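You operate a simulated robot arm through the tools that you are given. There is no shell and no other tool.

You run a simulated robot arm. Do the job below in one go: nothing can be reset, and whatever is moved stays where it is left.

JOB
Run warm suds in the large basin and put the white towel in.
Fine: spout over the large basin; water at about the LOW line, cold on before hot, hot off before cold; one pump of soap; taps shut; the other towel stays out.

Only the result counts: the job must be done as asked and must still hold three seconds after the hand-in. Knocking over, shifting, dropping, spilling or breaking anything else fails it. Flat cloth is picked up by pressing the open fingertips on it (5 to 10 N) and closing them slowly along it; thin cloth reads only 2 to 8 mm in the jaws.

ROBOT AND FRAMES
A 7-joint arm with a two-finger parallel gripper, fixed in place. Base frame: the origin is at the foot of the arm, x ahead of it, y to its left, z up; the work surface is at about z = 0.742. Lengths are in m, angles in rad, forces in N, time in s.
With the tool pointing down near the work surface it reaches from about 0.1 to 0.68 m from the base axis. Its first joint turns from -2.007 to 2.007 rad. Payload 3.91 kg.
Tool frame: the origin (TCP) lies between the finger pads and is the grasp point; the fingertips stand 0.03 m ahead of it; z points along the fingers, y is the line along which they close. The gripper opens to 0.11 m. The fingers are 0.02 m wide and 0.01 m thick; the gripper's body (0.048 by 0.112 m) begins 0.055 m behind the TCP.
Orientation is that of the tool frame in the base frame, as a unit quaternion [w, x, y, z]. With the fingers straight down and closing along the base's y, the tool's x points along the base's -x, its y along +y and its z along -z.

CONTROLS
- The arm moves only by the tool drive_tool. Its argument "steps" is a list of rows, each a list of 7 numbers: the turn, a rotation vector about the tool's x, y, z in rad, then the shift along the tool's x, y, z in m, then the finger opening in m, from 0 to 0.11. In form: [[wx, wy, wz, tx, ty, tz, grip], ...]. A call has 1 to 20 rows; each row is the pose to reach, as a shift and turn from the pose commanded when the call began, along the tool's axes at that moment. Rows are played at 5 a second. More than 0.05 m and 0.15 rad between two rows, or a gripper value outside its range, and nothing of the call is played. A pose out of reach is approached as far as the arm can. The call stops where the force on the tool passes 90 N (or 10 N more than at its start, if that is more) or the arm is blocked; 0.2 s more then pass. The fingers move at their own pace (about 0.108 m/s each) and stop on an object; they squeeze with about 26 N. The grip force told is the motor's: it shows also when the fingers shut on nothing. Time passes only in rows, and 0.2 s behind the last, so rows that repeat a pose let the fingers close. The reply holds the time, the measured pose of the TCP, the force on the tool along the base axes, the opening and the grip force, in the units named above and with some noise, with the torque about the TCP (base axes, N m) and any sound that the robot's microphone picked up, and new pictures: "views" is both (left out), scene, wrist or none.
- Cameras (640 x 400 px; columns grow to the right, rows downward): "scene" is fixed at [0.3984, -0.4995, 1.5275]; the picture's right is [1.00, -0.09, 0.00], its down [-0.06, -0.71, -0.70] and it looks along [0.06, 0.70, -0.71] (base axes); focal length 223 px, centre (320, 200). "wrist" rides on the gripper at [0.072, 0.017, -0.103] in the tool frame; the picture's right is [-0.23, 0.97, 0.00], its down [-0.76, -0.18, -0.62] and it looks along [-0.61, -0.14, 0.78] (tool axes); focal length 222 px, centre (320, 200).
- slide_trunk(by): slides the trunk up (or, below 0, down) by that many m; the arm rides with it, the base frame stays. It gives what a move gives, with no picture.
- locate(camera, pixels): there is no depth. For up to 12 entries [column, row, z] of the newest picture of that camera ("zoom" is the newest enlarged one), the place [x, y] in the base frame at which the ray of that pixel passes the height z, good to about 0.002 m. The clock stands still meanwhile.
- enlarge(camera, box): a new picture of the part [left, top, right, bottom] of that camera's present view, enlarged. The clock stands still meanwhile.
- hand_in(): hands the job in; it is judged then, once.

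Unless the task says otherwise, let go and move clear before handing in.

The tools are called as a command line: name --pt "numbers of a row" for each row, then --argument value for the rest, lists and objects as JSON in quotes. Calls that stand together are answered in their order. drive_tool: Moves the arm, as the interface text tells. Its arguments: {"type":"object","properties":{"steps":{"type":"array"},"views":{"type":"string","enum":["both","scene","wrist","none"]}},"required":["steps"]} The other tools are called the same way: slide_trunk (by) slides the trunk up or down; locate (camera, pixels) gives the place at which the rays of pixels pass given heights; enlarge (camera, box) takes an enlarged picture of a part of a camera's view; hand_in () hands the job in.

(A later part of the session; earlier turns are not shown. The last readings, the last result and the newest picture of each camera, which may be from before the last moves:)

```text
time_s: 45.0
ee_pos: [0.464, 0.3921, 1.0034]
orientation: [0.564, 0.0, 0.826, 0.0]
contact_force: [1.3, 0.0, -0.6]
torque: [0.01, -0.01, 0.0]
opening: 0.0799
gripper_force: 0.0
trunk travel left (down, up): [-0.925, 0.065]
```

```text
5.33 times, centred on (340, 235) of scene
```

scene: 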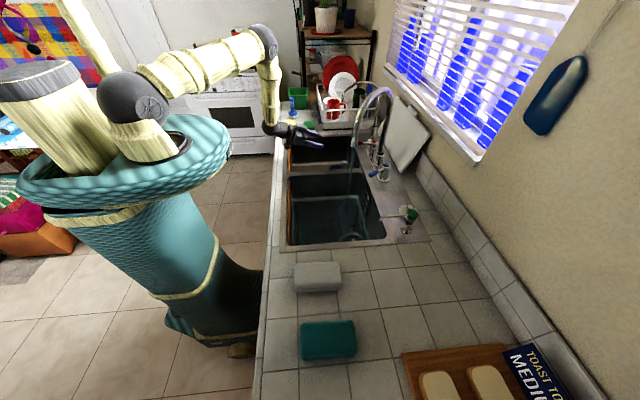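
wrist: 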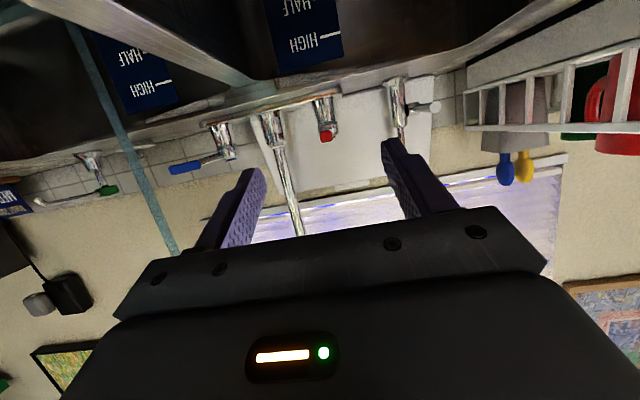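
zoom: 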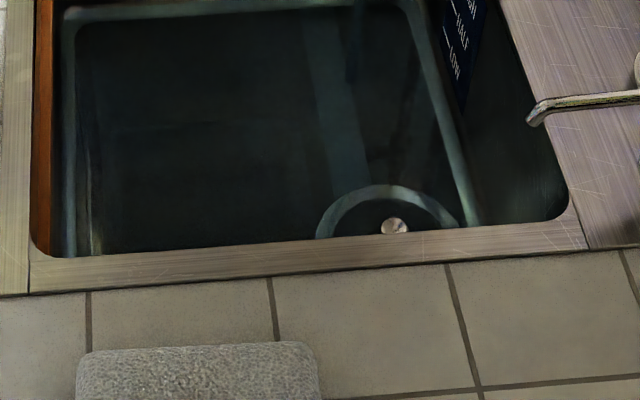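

The knob top (0.77) still stands above the water, so the level is only about 1 cm and the plug holds. Now I go to the hot lever and try turning it outward (+y), mirroring the cold one.

drive_tool --pt "0 0 0 -0.0108 0.004 0.0452 0.07" --pt "0 0 0 -0.0215 0.004 0.0903 0.07" --pt "0 0 0 -0.0323 0.004 0.1355 0.07" --pt "0 0 0 -0.043 0.004 0.1806 0.06" --pt "0 0 0 -0.043 0.016 0.1806 0.06" --pt "0 0 0 -0.043 0.026 0.1806 0.06" --pt "0 0 0 -0.043 0.036 0.1806 0.06"

enlarge --camera "scene" --box '[280, 110, 420, 250]'

```text
time_s: 46.6
ee_pos: [0.648, 0.4303, 0.9789]
orientation: [0.565, 0.001, 0.825, -0.001]
contact_force: [-0.6, 0.4, 0.3]
torque: [0.0, 0.02, -0.02]
opening: 0.06
gripper_force: 0.6
trunk travel left (down, up): [-0.925, 0.065]
```

scene: 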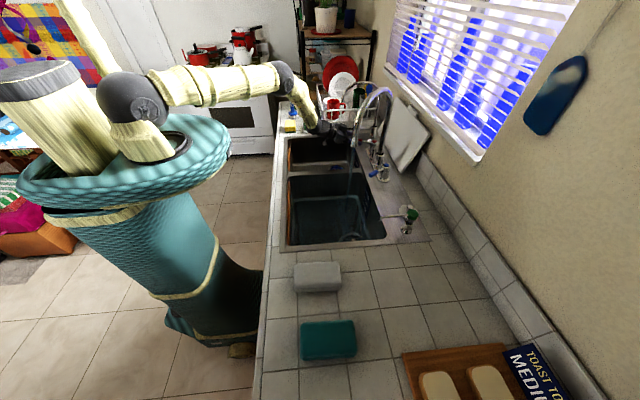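
wrist: 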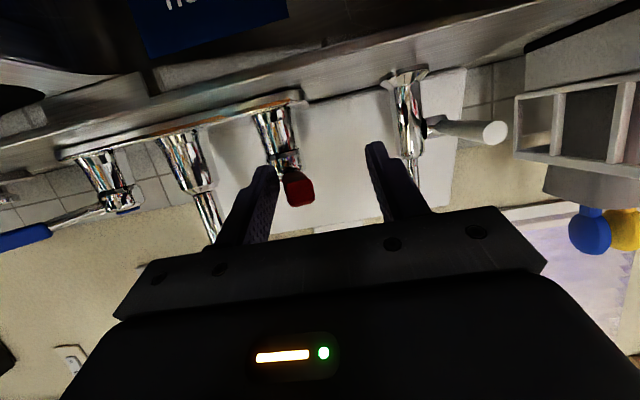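

```text
2.86 times, centred on (350, 180) of scene
```

zoom: 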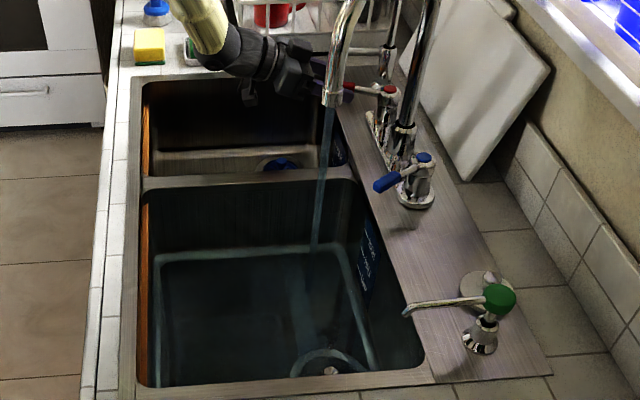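

The -y finger just reaches the red lever (wrist (298,188)) with no force yet. I continue toward +y.

drive_tool --pt "0 0 0 0 0.006 0 0.06" --pt "0 0 0 0 0.012 0 0.06" --pt "0 0 0 0 0.018 0 0.06"

enlarge --camera "scene" --box '[280, 110, 420, 250]'

```text
time_s: 47.4
ee_pos: [0.6484, 0.4482, 0.9788]
orientation: [0.565, 0.0, 0.825, 0.0]
contact_force: [0.7, -0.3, 0.4]
torque: [0.02, 0.01, -0.01]
opening: 0.0603
gripper_force: 0.3
trunk travel left (down, up): [-0.925, 0.065]
```

scene: 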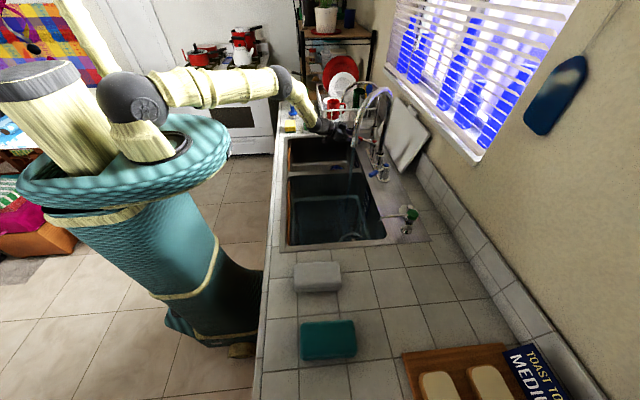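
wrist: 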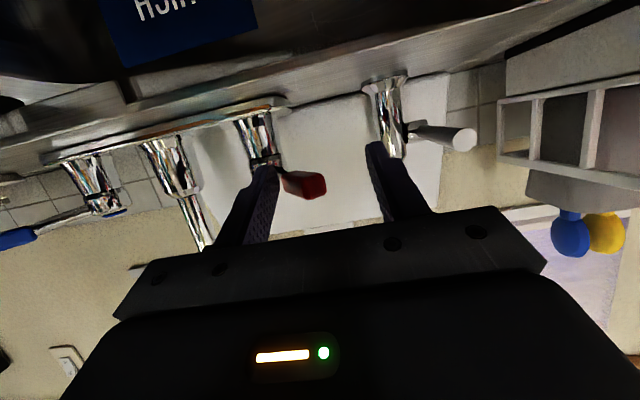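

```text
2.86 times, centred on (350, 180) of scene
```

zoom: 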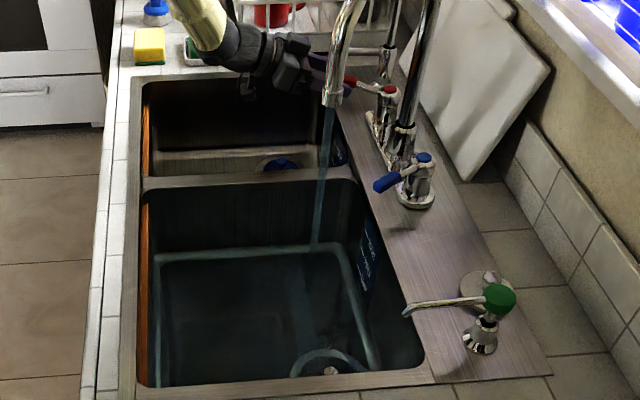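

The red lever has swung toward +y without resistance (wrist (300,185)). I turn it somewhat more so hot balances the cold that already ran, then check the level.

drive_tool --pt "0 0 0 0 0.006 0 0.06" --pt "0 0 0 0 0.012 0 0.06" --pt "0 0 0 0 0.016 0 0.06"

enlarge --camera "scene" --box '[300, 130, 400, 250]'

```text
time_s: 48.2
ee_pos: [0.6472, 0.4643, 0.9784]
orientation: [0.565, 0.001, 0.825, -0.001]
contact_force: [-0.3, -1.4, 0.4]
torque: [0.03, -0.01, -0.01]
opening: 0.06
gripper_force: 0.1
trunk travel left (down, up): [-0.925, 0.065]
```

scene: 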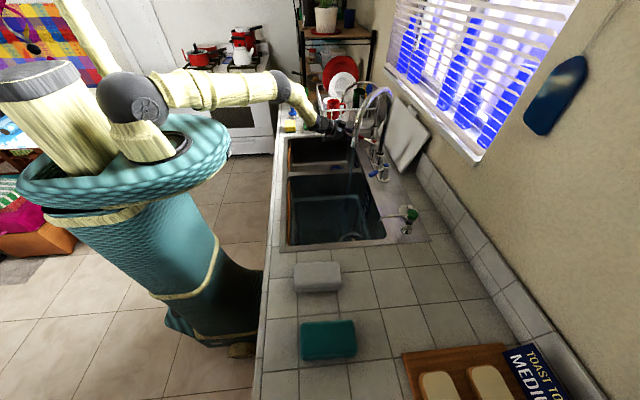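
wrist: 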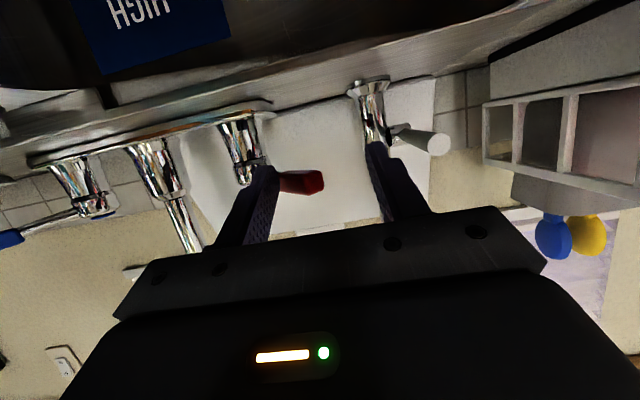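

```text
3.33 times, centred on (350, 190) of scene
```

zoom: 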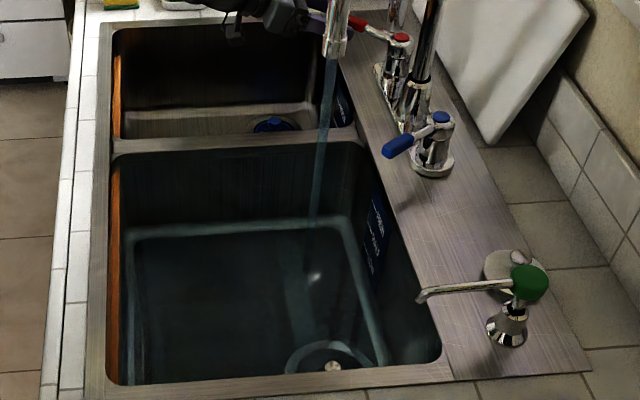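

Both taps run now and the stream's hit point at zoom (315,277) puts the level at roughly 0.75, while LOW is at about 0.793. I hold here beside the hot lever and watch the level rise.

drive_tool --pt "0 0 0 0 0 0 0.06" --pt "0 0 0 0 0 0 0.06" --pt "0 0 0 0 0 0 0.06" --pt "0 0 0 0 0 0 0.06" --pt "0 0 0 0 0 0 0.06" --pt "0 0 0 0 0 0 0.06" --pt "0 0 0 0 0 0 0.06" --pt "0 0 0 0 0 0 0.06" --pt "0 0 0 0 0 0 0.06" --pt "0 0 0 0 0 0 0.06" --views "scene"

enlarge --camera "scene" --box '[300, 150, 400, 250]'

enlarge --camera "scene" --box '[335, 175, 395, 235]'

```text
time_s: 50.4
ee_pos: [0.6469, 0.4641, 0.9792]
orientation: [0.565, 0.0, 0.825, 0.0]
contact_force: [-0.1, 0.8, 0.0]
torque: [0.0, -0.01, 0.05]
opening: 0.0603
gripper_force: 0.1
trunk travel left (down, up): [-0.925, 0.065]
```

scene: 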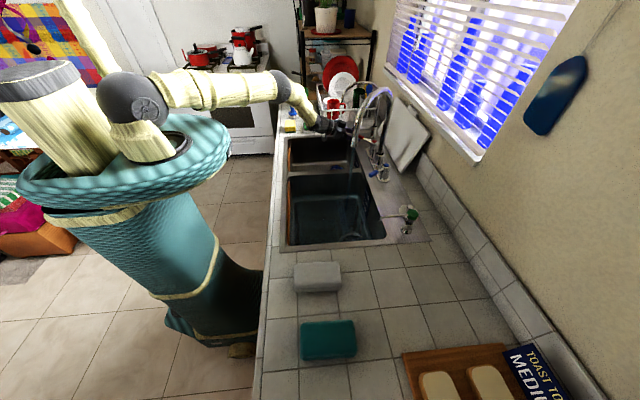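

```text
4.00 times, centred on (350, 200) of scene
```

zoom: 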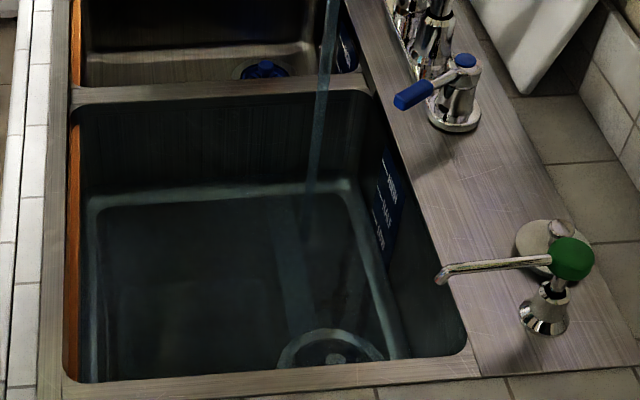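

```text
6.67 times, centred on (365, 205) of scene
```

zoom: 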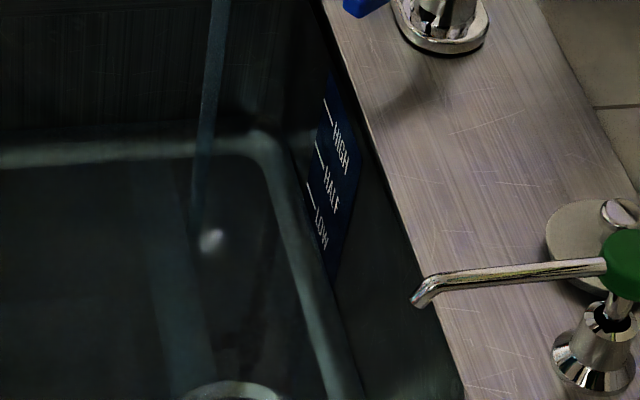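

The knob at zoom (335,357) has just gone under (level ≈ 0.772). Re-triangulating the ticks gives LOW ≈ 0.802 and HALF ≈ 0.839. I open hot a bit more for about a second, since I'll lose some seconds of cold-only flow afterwards.

drive_tool --pt "0 0 0 0 0.01 0 0.06" --pt "0 0 0 0 0.012 0 0.06" --pt "0 0 0 0 0.012 0 0.06" --views "scene"

enlarge --camera "scene" --box '[335, 175, 395, 235]'

enlarge --camera "scene" --box '[280, 165, 380, 250]'

```text
time_s: 51.2
ee_pos: [0.6479, 0.476, 0.9789]
orientation: [0.564, 0.0, 0.826, 0.0]
contact_force: [-0.8, -0.1, 0.5]
torque: [-0.01, -0.03, 0.0]
opening: 0.06
gripper_force: 0.1
trunk travel left (down, up): [-0.925, 0.065]
```

scene: 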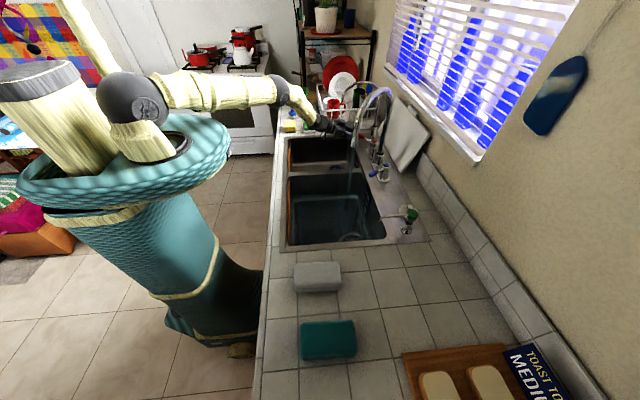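

```text
6.67 times, centred on (365, 205) of scene
```

zoom: 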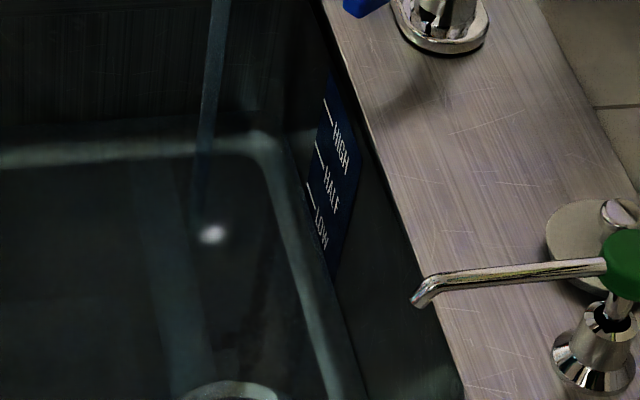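

```text
4.71 times, centred on (330, 208) of scene
```

zoom: 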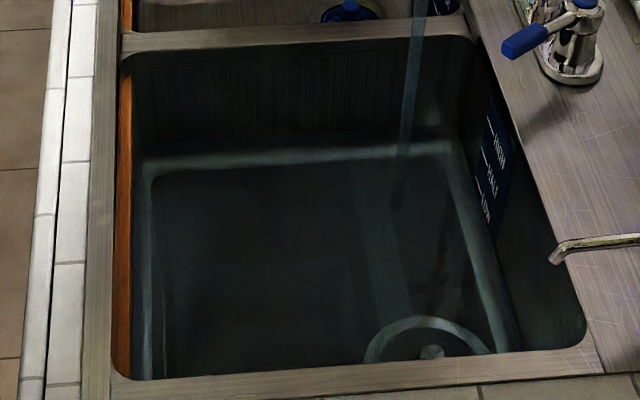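

The impact spot at (212,233) and the stream end give a level near 0.770, rising about 9 mm/s. I hold about a second more before closing hot.

drive_tool --pt "0 0 0 0 0 0 0.06" --pt "0 0 0 0 0 0 0.06" --pt "0 0 0 0 0 0 0.06" --pt "0 0 0 0 0 0 0.06" --views "scene"

enlarge --camera "scene" --box '[335, 175, 395, 235]'

enlarge --camera "scene" --box '[280, 165, 380, 250]'

```text
time_s: 52.2
ee_pos: [0.647, 0.4765, 0.9801]
orientation: [0.565, -0.001, 0.825, 0.001]
contact_force: [-0.9, 0.1, -0.2]
torque: [-0.02, -0.02, 0.0]
opening: 0.0598
gripper_force: 0.2
trunk travel left (down, up): [-0.925, 0.065]
```

scene: 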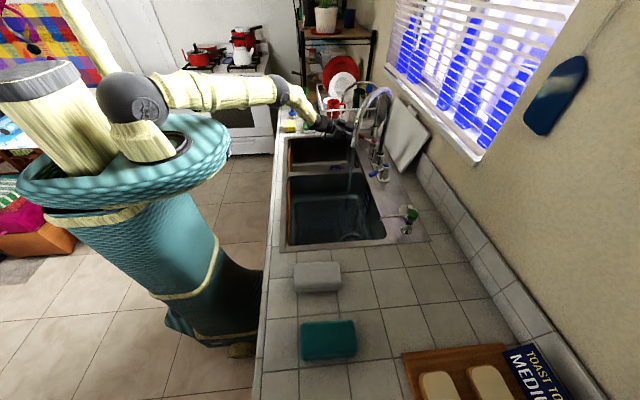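

```text
6.67 times, centred on (365, 205) of scene
```

zoom: 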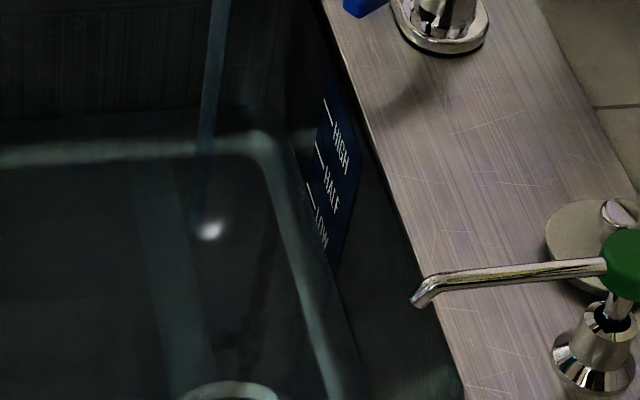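

```text
4.71 times, centred on (330, 208) of scene
```

zoom: 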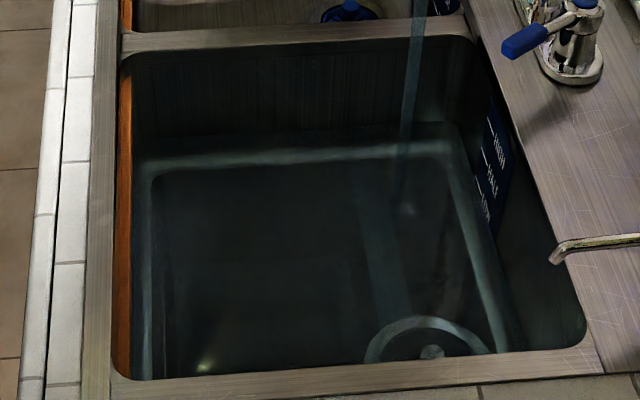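

enlarge --camera "scene" --box '[350, 185, 380, 220]'

enlarge --camera "scene" --box '[300, 180, 360, 215]'

```text
11.43 times, centred on (365, 202) of scene
```

zoom: 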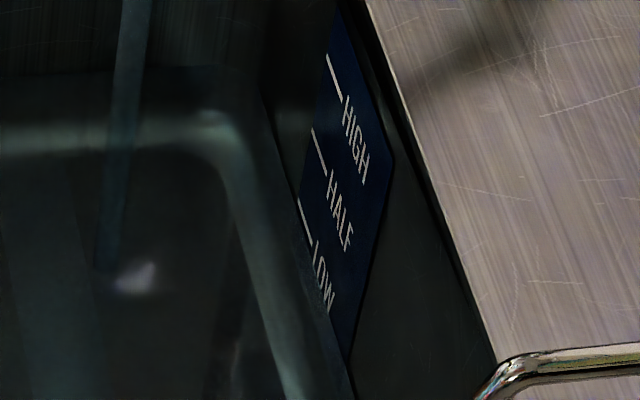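

```text
10.67 times, centred on (330, 198) of scene
```

zoom: 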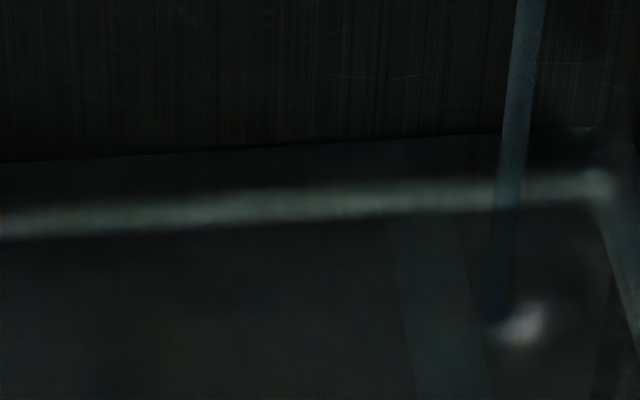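

The zoomed waterline (along (300,200)–(350,370)) is already only a few millimetres below the LOW tick at (298,200). I close hot at once by sweeping the lever back to straight.

drive_tool --pt "0 0 0 0 -0.048 0 0.05" --pt "0 0 0 0 -0.0865 0 0.04"

enlarge --camera "scene" --box '[335, 130, 405, 190]'

```text
time_s: 52.8
ee_pos: [0.6508, 0.3854, 0.9783]
orientation: [0.564, 0.002, 0.826, -0.001]
contact_force: [0.5, -0.8, 0.1]
torque: [0.0, 0.0, 0.01]
opening: 0.0402
gripper_force: 0.0
trunk travel left (down, up): [-0.925, 0.065]
```

scene: 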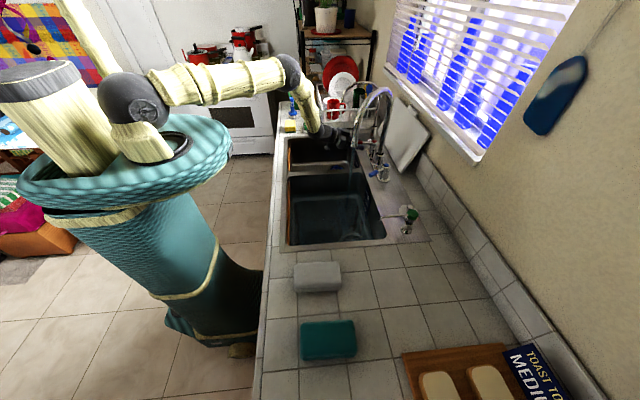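
wrist: 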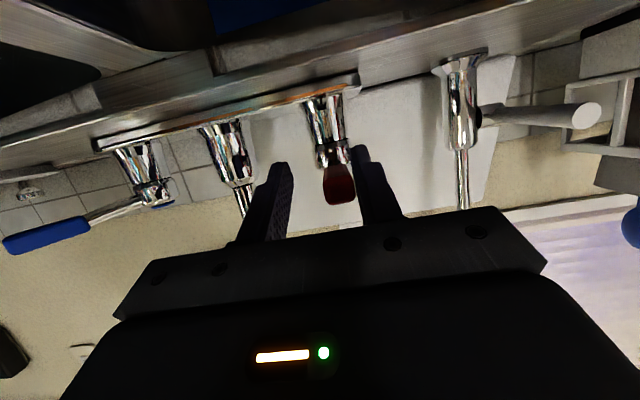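

```text
6.67 times, centred on (370, 160) of scene
```

zoom: 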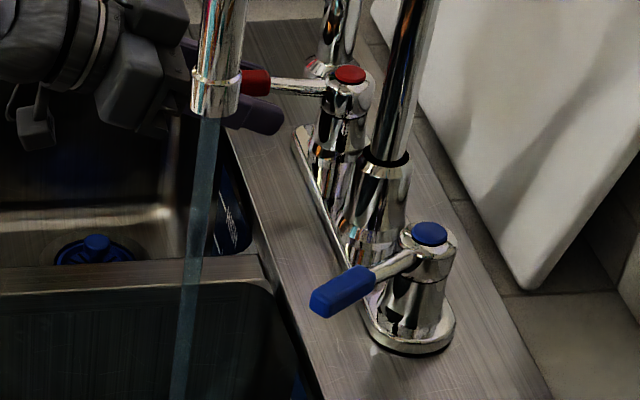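

The red lever is back at its original line (cap (350,75) to grip (255,82) in the zoom), so hot is closed. I give it a slight extra nudge and go directly to close the cold lever.

drive_tool --pt "0 0 0 0 -0.006 0 0.04" --pt "0 0 0 0.0163 -0.003 -0.042 0.07" --pt "0 0 0 0.0289 -0.03 -0.0746 0.08" --pt "0 0 0 0.0289 -0.078 -0.0746 0.08" --pt "0 0 0 0.0289 -0.126 -0.0746 0.08" --pt "0 0 0 0.0289 -0.174 -0.0746 0.08" --pt "0 0 0 0.0289 -0.222 -0.0746 0.08" --pt "0 0 0 0.0181 -0.24 -0.0466 0.08" --pt "0 0 0 0.0018 -0.24 -0.0047 0.08" --pt "0 0 0 0.0018 -0.195 -0.0047 0.06" --pt "0 0 0 0.0018 -0.171 -0.0047 0.04"

enlarge --camera "scene" --box '[335, 130, 405, 190]'

enlarge --camera "scene" --box '[350, 185, 380, 220]'

```text
time_s: 55.2
ee_pos: [0.6436, 0.2205, 0.9783]
orientation: [0.565, 0.0, 0.825, 0.001]
contact_force: [0.5, -0.9, 0.1]
torque: [-0.02, 0.01, -0.02]
opening: 0.0408
gripper_force: 0.7
trunk travel left (down, up): [-0.925, 0.065]
```

scene: 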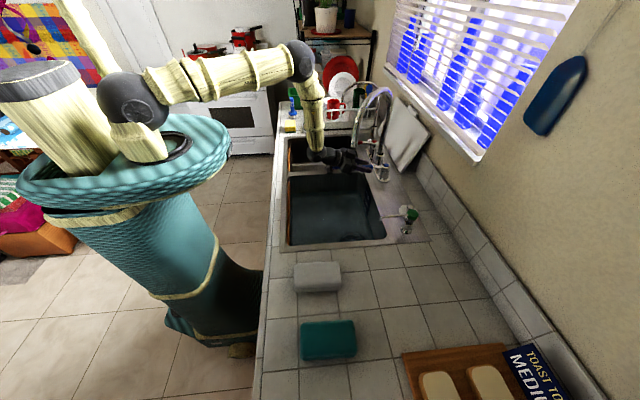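
wrist: 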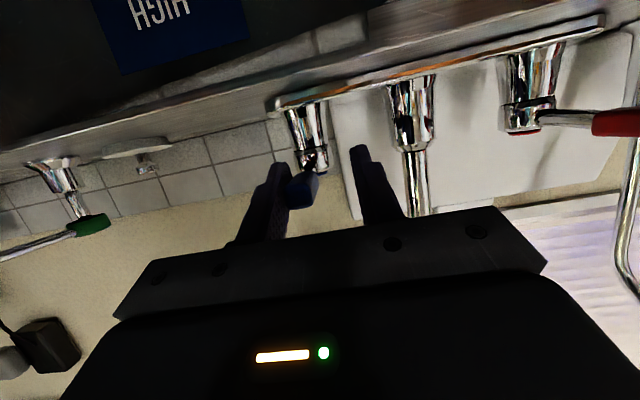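

```text
6.67 times, centred on (370, 160) of scene
```

zoom: 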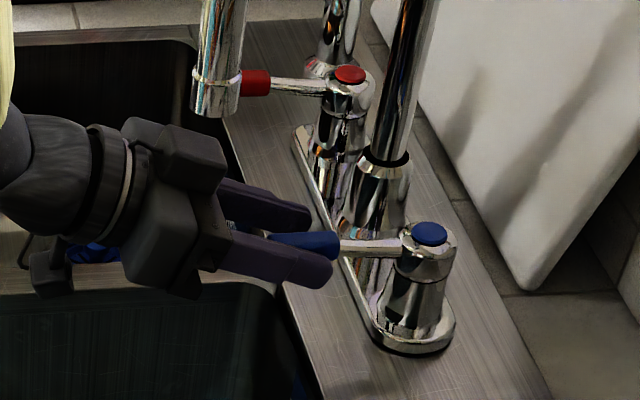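

```text
11.43 times, centred on (365, 202) of scene
```

zoom: 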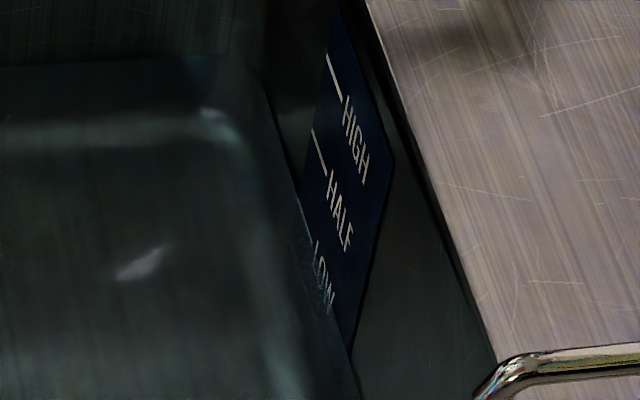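

The stream is gone, both levers point at the robot, and the waterline now runs right at the LOW tick. I open the fingers, back out, and check that both taps are really shut.

drive_tool --pt "0 0 0 0 -0.004 0 0.07" --pt "0 0 0 0.0163 -0.006 -0.042 0.08" --pt "0 0 0 0.0325 -0.006 -0.084 0.08" --pt "0 0 0 0.0488 -0.006 -0.126 0.08" --pt "0 0 0 0.065 -0.006 -0.168 0.08" --pt "0 0 0 0.07 -0.006 -0.2 0.08"

enlarge --camera "scene" --box '[335, 130, 405, 190]'

enlarge --camera "scene" --box '[350, 185, 380, 220]'

enlarge --camera "wrist" --box '[240, 0, 480, 200]'

```text
time_s: 56.6
ee_pos: [0.4305, 0.2111, 0.9884]
orientation: [0.565, 0.0, 0.825, 0.0]
contact_force: [-0.6, 0.3, 0.7]
torque: [-0.01, 0.03, 0.02]
opening: 0.0799
gripper_force: 0.0
trunk travel left (down, up): [-0.925, 0.065]
```

scene: 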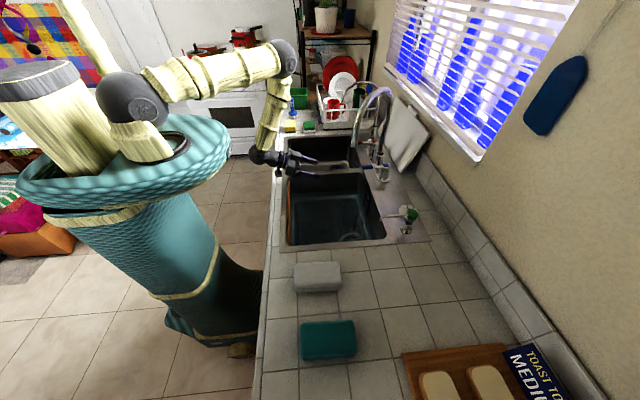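
wrist: 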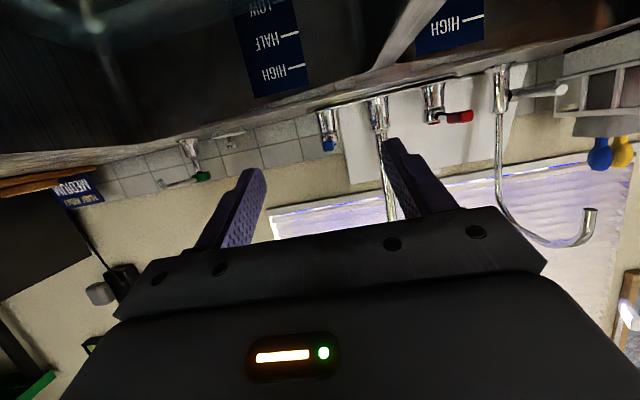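

```text
6.67 times, centred on (370, 160) of scene
```

zoom: 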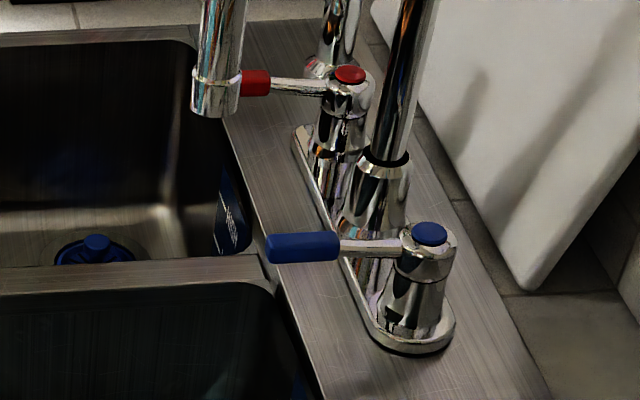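

```text
11.43 times, centred on (365, 202) of scene
```

zoom: 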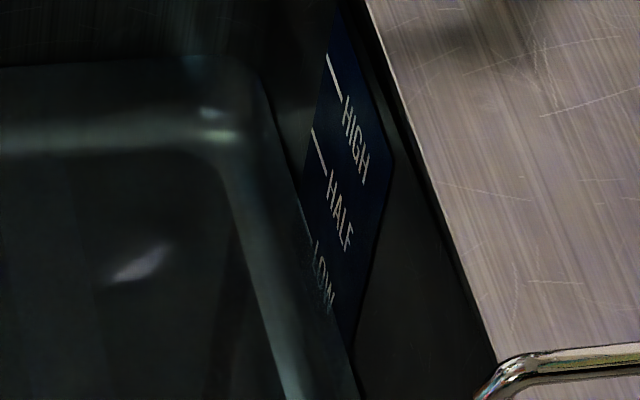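

```text
2.00 times, centred on (360, 100) of wrist
```

zoom: 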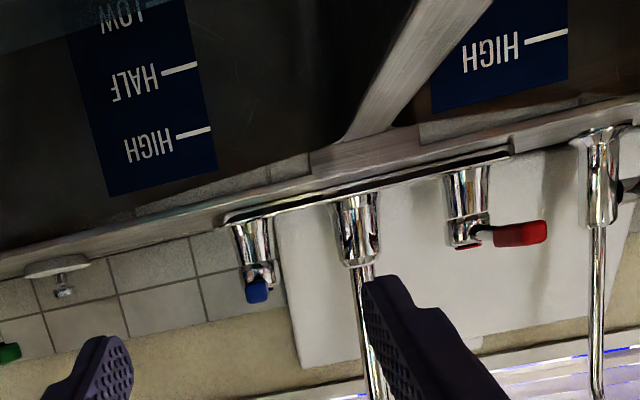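

Both levers match their original pixel positions, no stream remains, and the waterline sits at LOW. Next is the soap: I turn the tool down and look at the pump head and nozzle, near (0.72, -0.06, 1.0), from close up.

drive_tool --pt "0 0.12 0 -0.03 -0.02 0.004 0.08" --pt "0 0.24 0 -0.06 -0.04 0.008 0.1" --pt "0 0.36 0 -0.09 -0.06 0.01 0.11" --pt "0 0.48 0 -0.12 -0.09 0.012 0.11" --pt "0 0.6 0 -0.148 -0.12 0.0176 0.11" --pt "0 0.72 0 -0.148 -0.15 0.0176 0.11" --pt "0 0.84 0 -0.148 -0.18 0.0176 0.11" --pt "0 0.96 0 -0.148 -0.21 0.0176 0.11" --pt "0 1.08 0 -0.148 -0.24 0.0176 0.11" --pt "0 1.2 0 -0.148 -0.255 0.0176 0.11" --pt "0 1.2 0 -0.148 -0.255 0.0176 0.11"

enlarge --camera "wrist" --box '[220, 100, 420, 240]'

enlarge --camera "scene" --box '[360, 195, 430, 250]'

```text
time_s: 59.0
ee_pos: [0.5018, -0.0436, 1.1181]
orientation: [-0.002, 0.0, 1.0, 0.001]
contact_force: [-0.2, 0.3, 0.1]
torque: [0.03, 0.03, 0.0]
opening: 0.11
gripper_force: 0.0
trunk travel left (down, up): [-0.925, 0.065]
```

scene: 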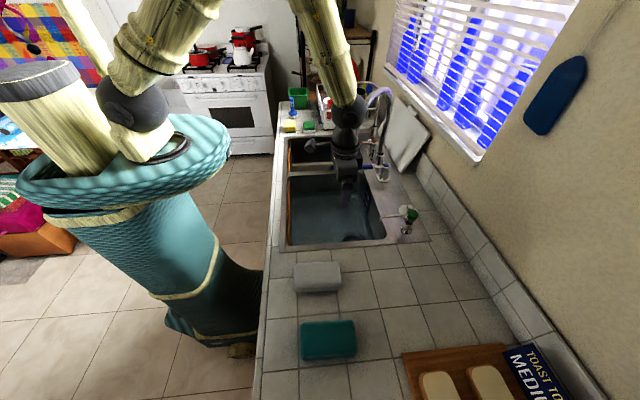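
wrist: 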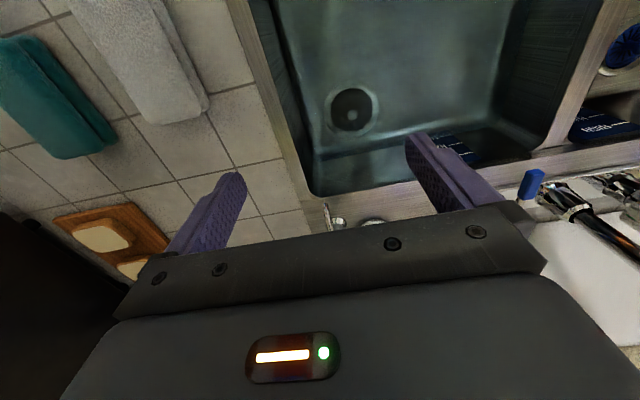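

```text
2.86 times, centred on (320, 170) of wrist
```

zoom: 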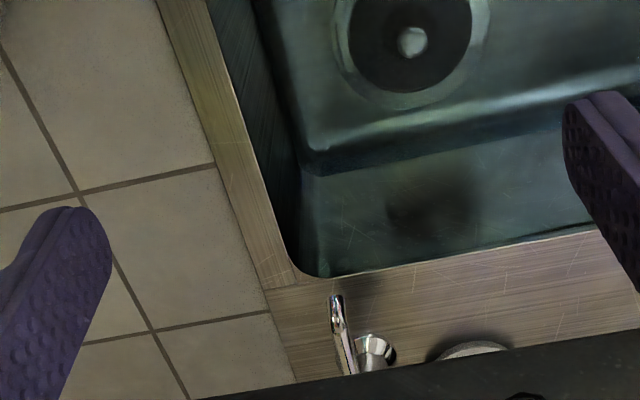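

```text
7.27 times, centred on (395, 222) of scene
```

zoom: 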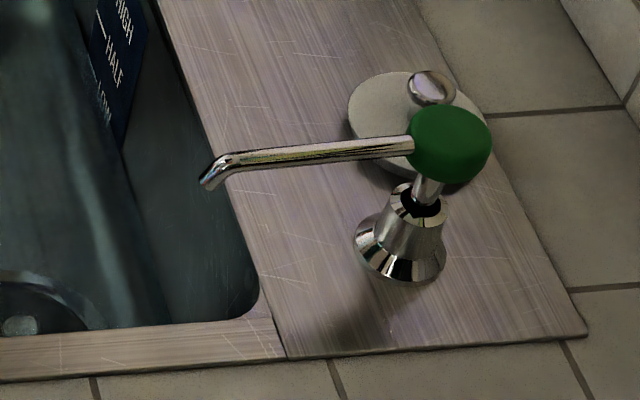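

I triangulate the nozzle tip and the pump head from both views.

locate --camera "wrist" --pixels '[[325.2, 204, 0.94], [325.2, 204, 0.96], [325.2, 204, 0.98], [325.2, 204, 1.0], [338, 222, 0.91], [322, 190, 0.9], [327, 196, 0.9]]'

locate --camera "scene" --pixels '[[379.2, 220, 0.94], [379.2, 220, 0.96], [379.2, 220, 0.98], [379.2, 220, 1.0], [413, 214, 0.98], [413, 214, 1.0], [413, 214, 1.02], [386, 239, 0.9], [370, 239, 0.9], [388, 230, 0.9], [405, 230, 0.91]]'

```text
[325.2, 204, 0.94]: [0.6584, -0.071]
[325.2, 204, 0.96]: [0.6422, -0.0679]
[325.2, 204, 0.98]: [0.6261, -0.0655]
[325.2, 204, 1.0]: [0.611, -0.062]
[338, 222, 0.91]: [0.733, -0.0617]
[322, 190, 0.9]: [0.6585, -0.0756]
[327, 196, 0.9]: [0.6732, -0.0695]
```

```text
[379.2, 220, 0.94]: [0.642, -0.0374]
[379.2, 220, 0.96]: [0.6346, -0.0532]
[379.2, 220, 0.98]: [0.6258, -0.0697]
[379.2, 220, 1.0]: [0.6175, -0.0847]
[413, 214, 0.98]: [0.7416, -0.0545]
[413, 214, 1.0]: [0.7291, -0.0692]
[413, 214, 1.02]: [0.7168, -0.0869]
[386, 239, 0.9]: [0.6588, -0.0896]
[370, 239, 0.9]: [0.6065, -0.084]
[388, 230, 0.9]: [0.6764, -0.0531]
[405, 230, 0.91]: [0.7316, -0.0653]
```

The nozzle tip is at (0.627, -0.067, 0.977), inside the large basin's rim, and the green head is centred at about (0.732, -0.066), z ≈ 1.0. I tilt the tool about 34°, close the fingers, and bring the tips above the head.

drive_tool --pt "0 -0.12 0 -0.03 -0.01 -0.01 0.06" --pt "0 -0.24 0 -0.06 -0.02 -0.01 0.02" --pt "0 -0.36 0 -0.09 -0.0224 -0.01 0.0" --pt "0 -0.48 0 -0.12 -0.0224 0.0 0.0" --pt "0 -0.6 0 -0.15 -0.0224 0.005 0.0" --pt "0 -0.6 0 -0.18 -0.0224 0.01 0.0" --pt "0 -0.6 0 -0.205 -0.0224 0.02 0.0" --pt "0 -0.6 0 -0.219 -0.0224 0.033 0.0" --pt "0 -0.6 0 -0.219 -0.0224 0.033 0.0"

enlarge --camera "scene" --box '[370, 170, 450, 250]'

enlarge --camera "wrist" --box '[230, 100, 430, 260]'

```text
time_s: 61.0
ee_pos: [0.7206, -0.0679, 1.0861]
orientation: [0.296, 0.0, 0.955, 0.0]
contact_force: [-0.1, -0.2, 0.4]
torque: [-0.02, 0.02, -0.03]
opening: 0.0
gripper_force: 26.5
trunk travel left (down, up): [-0.925, 0.065]
```

scene: 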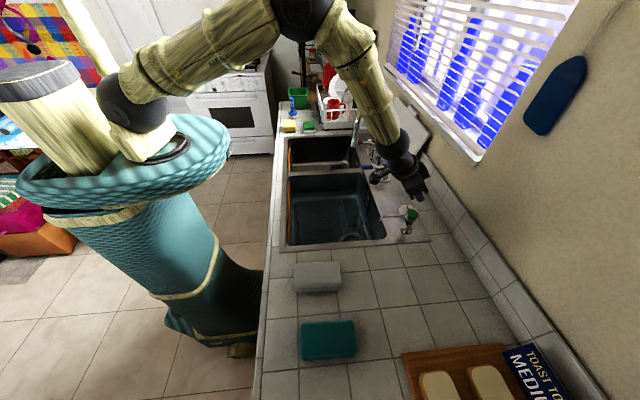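
wrist: 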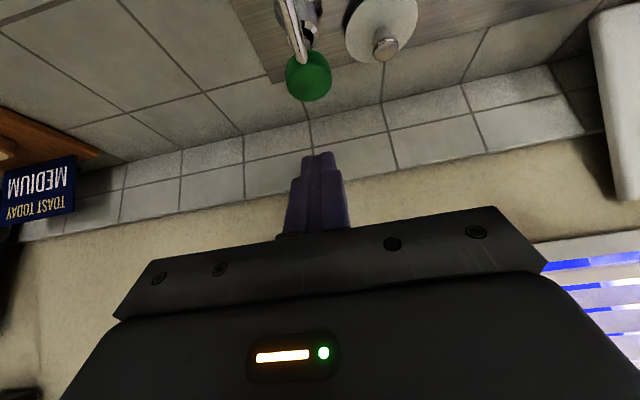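

```text
5.00 times, centred on (410, 210) of scene
```

zoom: 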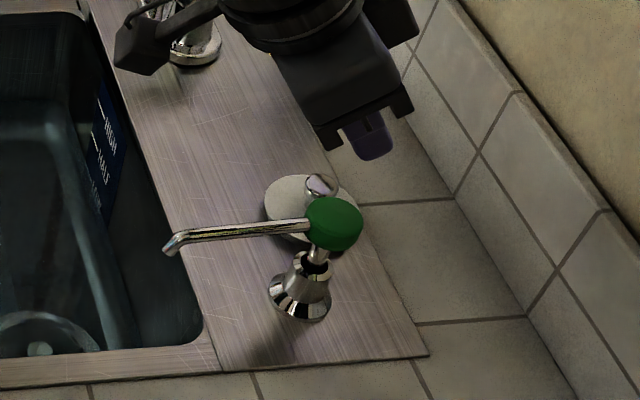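

```text
2.50 times, centred on (330, 180) of wrist
```

zoom: 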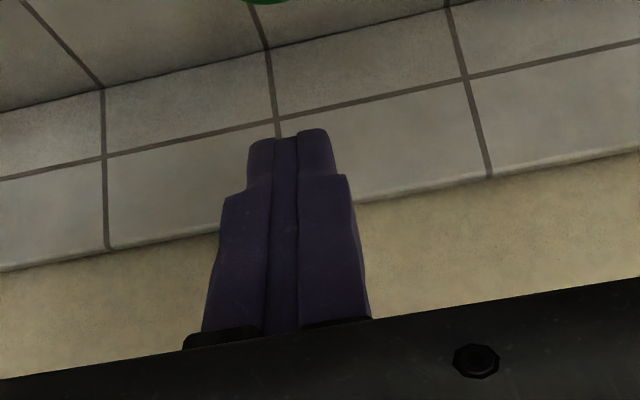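

The fingertips are above the counter behind the head in projection. I check the head's position against the tip before pressing.

locate --camera "wrist" --pixels '[[308, 76, 0.98], [308, 76, 0.99], [308, 76, 1.0], [308, 76, 1.01], [308, 52, 1.0], [308, 100, 1.0], [286, 76, 1.0], [331, 76, 1.0], [385, 48, 0.94], [380, 25, 0.91]]'

locate --camera "scene" --pixels '[[412.6, 214.6, 0.98], [412.6, 214.6, 0.99], [412.6, 214.6, 1.0], [412.6, 214.6, 1.01], [412.6, 209.5, 1.0], [412.6, 220, 0.99], [410, 207, 0.93], [410, 207, 0.94]]'

```text
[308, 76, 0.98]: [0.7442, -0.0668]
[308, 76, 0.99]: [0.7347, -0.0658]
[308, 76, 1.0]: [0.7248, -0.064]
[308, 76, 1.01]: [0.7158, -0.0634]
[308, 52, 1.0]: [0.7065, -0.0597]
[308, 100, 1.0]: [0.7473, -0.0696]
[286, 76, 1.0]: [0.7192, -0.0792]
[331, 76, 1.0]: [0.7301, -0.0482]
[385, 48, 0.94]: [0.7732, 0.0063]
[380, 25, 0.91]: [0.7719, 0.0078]
```

```text
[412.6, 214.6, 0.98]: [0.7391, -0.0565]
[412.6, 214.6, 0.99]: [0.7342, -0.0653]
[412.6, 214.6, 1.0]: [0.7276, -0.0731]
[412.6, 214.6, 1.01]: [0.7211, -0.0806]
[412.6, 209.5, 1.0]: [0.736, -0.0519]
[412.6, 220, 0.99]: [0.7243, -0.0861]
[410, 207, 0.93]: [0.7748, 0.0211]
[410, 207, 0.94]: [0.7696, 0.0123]
```

Head centre is (0.734, -0.065, 0.99) with its top near 1.005, so the tips are right over it. I descend straight down until first contact.

drive_tool --pt "0 0 0 0.008 0.003 0.0188 0.0" --pt "0 0 0 0.0193 0.003 0.0353 0.0" --pt "0 0 0 0.0221 0.003 0.0394 0.0" --pt "0 0 0 0.0238 0.003 0.0419 0.0" --views "both"

enlarge --camera "scene" --box '[380, 180, 440, 240]'

```text
time_s: 62.0
ee_pos: [0.7244, -0.0639, 1.0381]
orientation: [0.296, 0.001, 0.955, 0.0]
contact_force: [0.2, 0.7, 0.5]
torque: [0.01, 0.02, 0.03]
opening: 0.0
gripper_force: 25.8
trunk travel left (down, up): [-0.925, 0.065]
```

scene: 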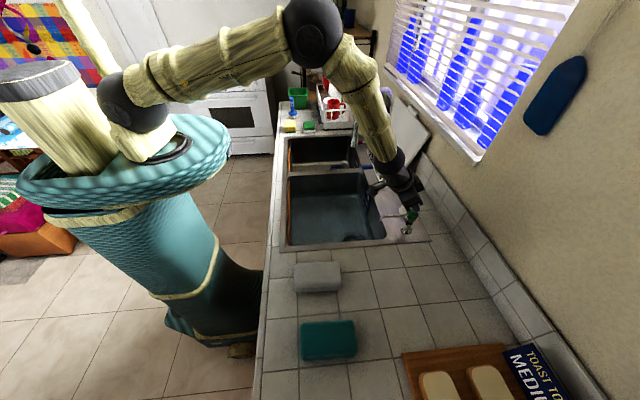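
wrist: 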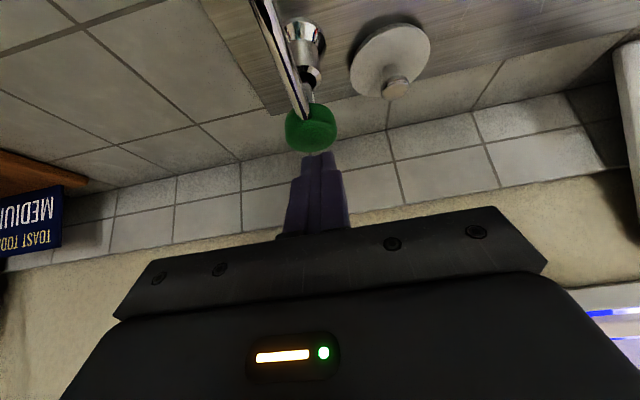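

```text
6.67 times, centred on (410, 210) of scene
```

zoom: 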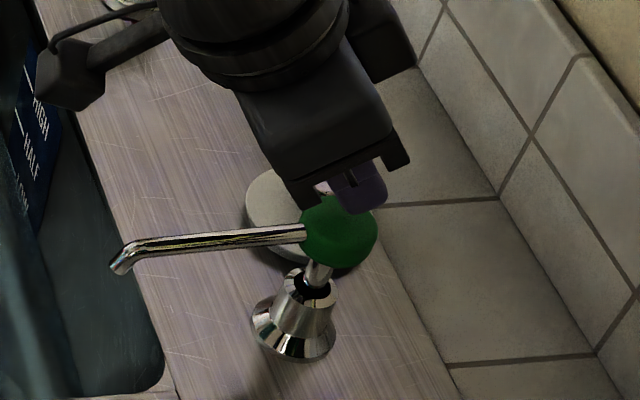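

The tips are just over the green head (zoom (345,205)). Now one continuous press downward, watching the force for the bottom stop.

drive_tool --pt "0 0 0 0.0028 0 0.0041 0.0" --pt "0 0 0 0.0057 0 0.0083 0.0" --pt "0 0 0 0.0085 0 0.0124 0.0" --pt "0 0 0 0.0113 0 0.0165 0.0"

enlarge --camera "scene" --box '[370, 190, 430, 250]'

```text
time_s: 63.0
ee_pos: [0.7253, -0.0633, 1.0203]
orientation: [0.298, 0.0, 0.955, 0.0]
contact_force: [3.5, -1.0, 11.0]
torque: [-0.04, -0.17, 0.08]
opening: 0.0001
gripper_force: 25.9
trunk travel left (down, up): [-0.925, 0.065]
```

scene: 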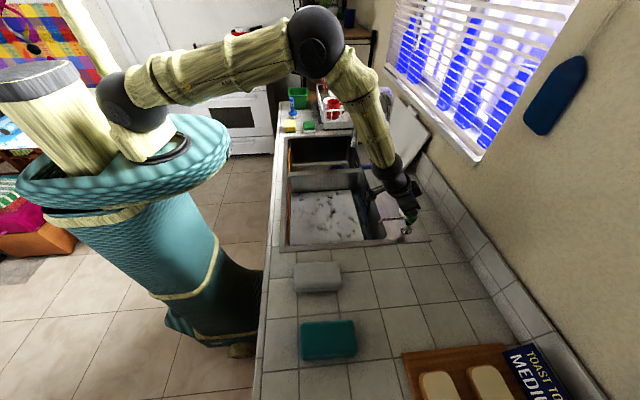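
wrist: 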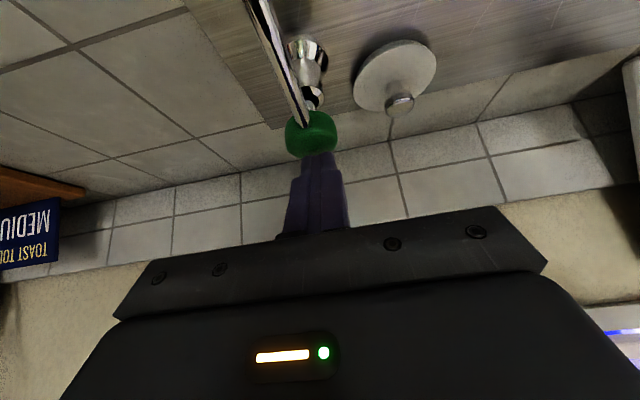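

```text
6.67 times, centred on (400, 220) of scene
```

zoom: 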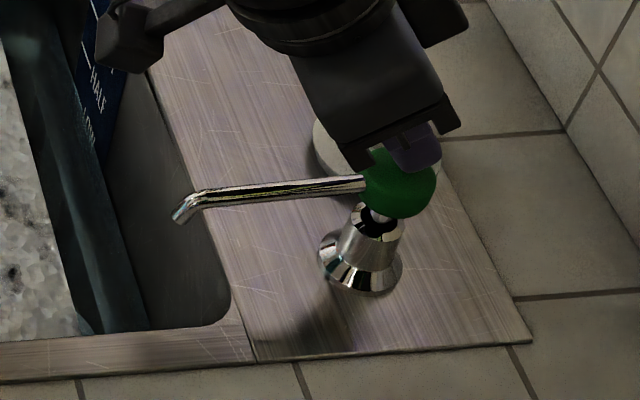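

Suds now cover the water in the large basin (scene (320,215)), so one pump has registered. I release straight up in one motion and retreat.

drive_tool --pt "0 0 0 -0.0141 0 -0.0206 0.0" --pt "0 0 0 -0.0339 0 -0.0495 0.0" --pt "0 0 0 -0.0509 0 -0.0743 0.0" --pt "0 0 0 -0.03 0 -0.115 0.0" --pt "0 0 0 -0.01 0 -0.155 0.0" --pt "0 0 0 0.01 0 -0.195 0.0"

enlarge --camera "scene" --box '[280, 130, 440, 260]'

```text
time_s: 64.4
ee_pos: [0.6029, -0.0607, 1.1748]
orientation: [0.296, -0.001, 0.955, 0.001]
contact_force: [-1.7, 0.9, 0.3]
torque: [0.03, -0.03, 0.0]
opening: 0.0
gripper_force: 26.3
trunk travel left (down, up): [-0.925, 0.065]
```

scene: 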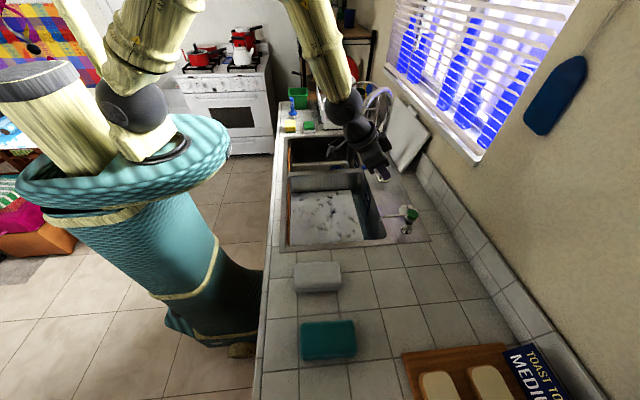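
wrist: 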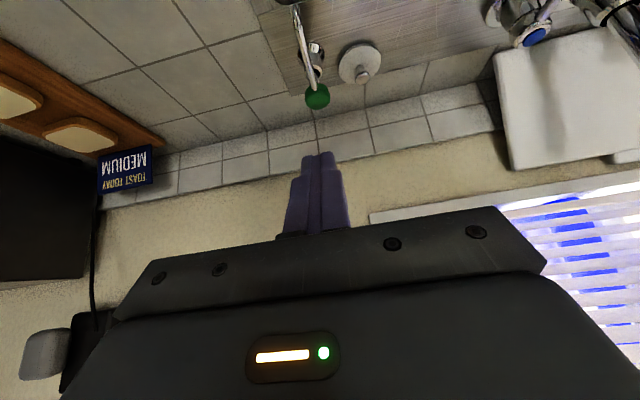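

```text
3.08 times, centred on (360, 195) of scene
```

zoom: 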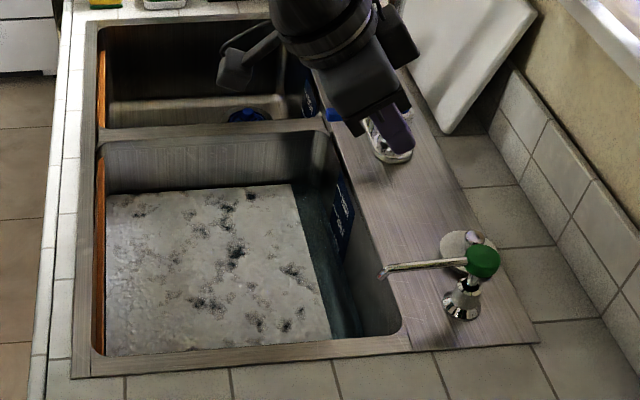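

Suds cover the basin, the taps stay shut and the pump is back up. Now I turn to the white towel near (0.42, -0.21) and look at it from close above.

drive_tool --pt "0 0.12 0 0.035 -0.018 -0.018 0.05" --pt "0 0.24 0 0.07 -0.036 -0.036 0.11" --pt "0 0.36 0 0.105 -0.054 -0.054 0.11" --pt "0 0.48 0 0.14 -0.07 -0.072 0.11" --pt "0 0.6 0 0.165 -0.08 -0.085 0.11" --pt "0 0.6 0 0.1816 -0.09 -0.094 0.11" --pt "0 0.6 0 0.1816 -0.09 -0.094 0.11"

enlarge --camera "wrist" --box '[180, 20, 400, 200]'

enlarge --camera "scene" --box '[280, 245, 360, 305]'

```text
time_s: 66.0
ee_pos: [0.4025, -0.1505, 1.1476]
orientation: [-0.001, 0.0, 1.0, 0.001]
contact_force: [0.2, 0.7, 0.5]
torque: [-0.04, 0.01, 0.01]
opening: 0.11
gripper_force: 0.0
trunk travel left (down, up): [-0.925, 0.065]
```

scene: 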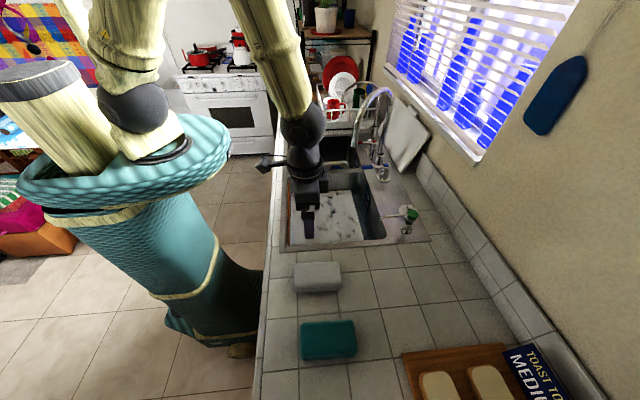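
wrist: 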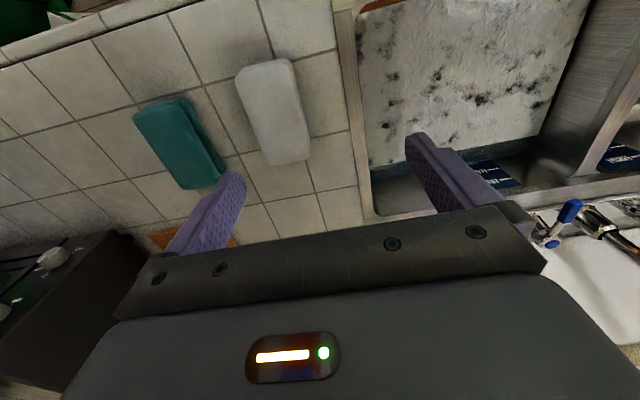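

```text
2.22 times, centred on (290, 110) of wrist
```

zoom: 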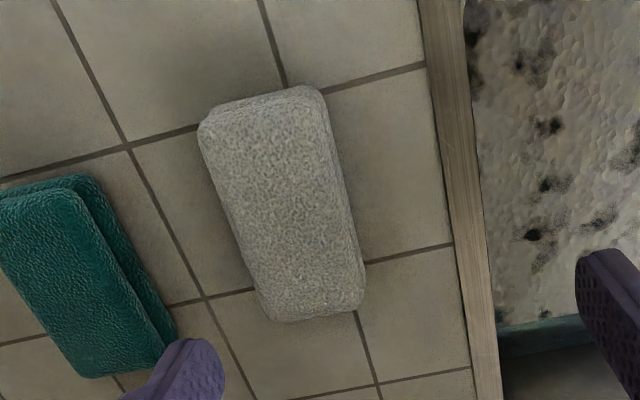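

```text
6.67 times, centred on (320, 275) of scene
```

zoom: 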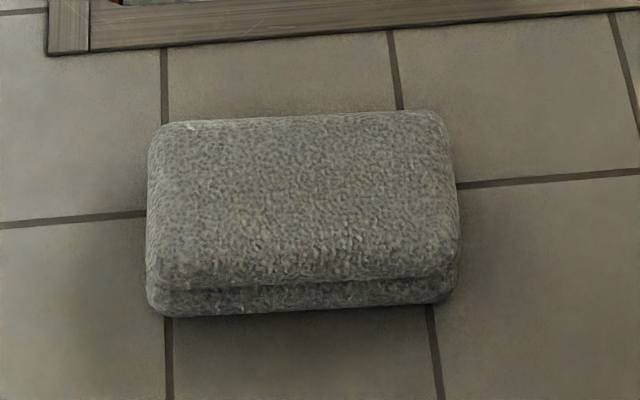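

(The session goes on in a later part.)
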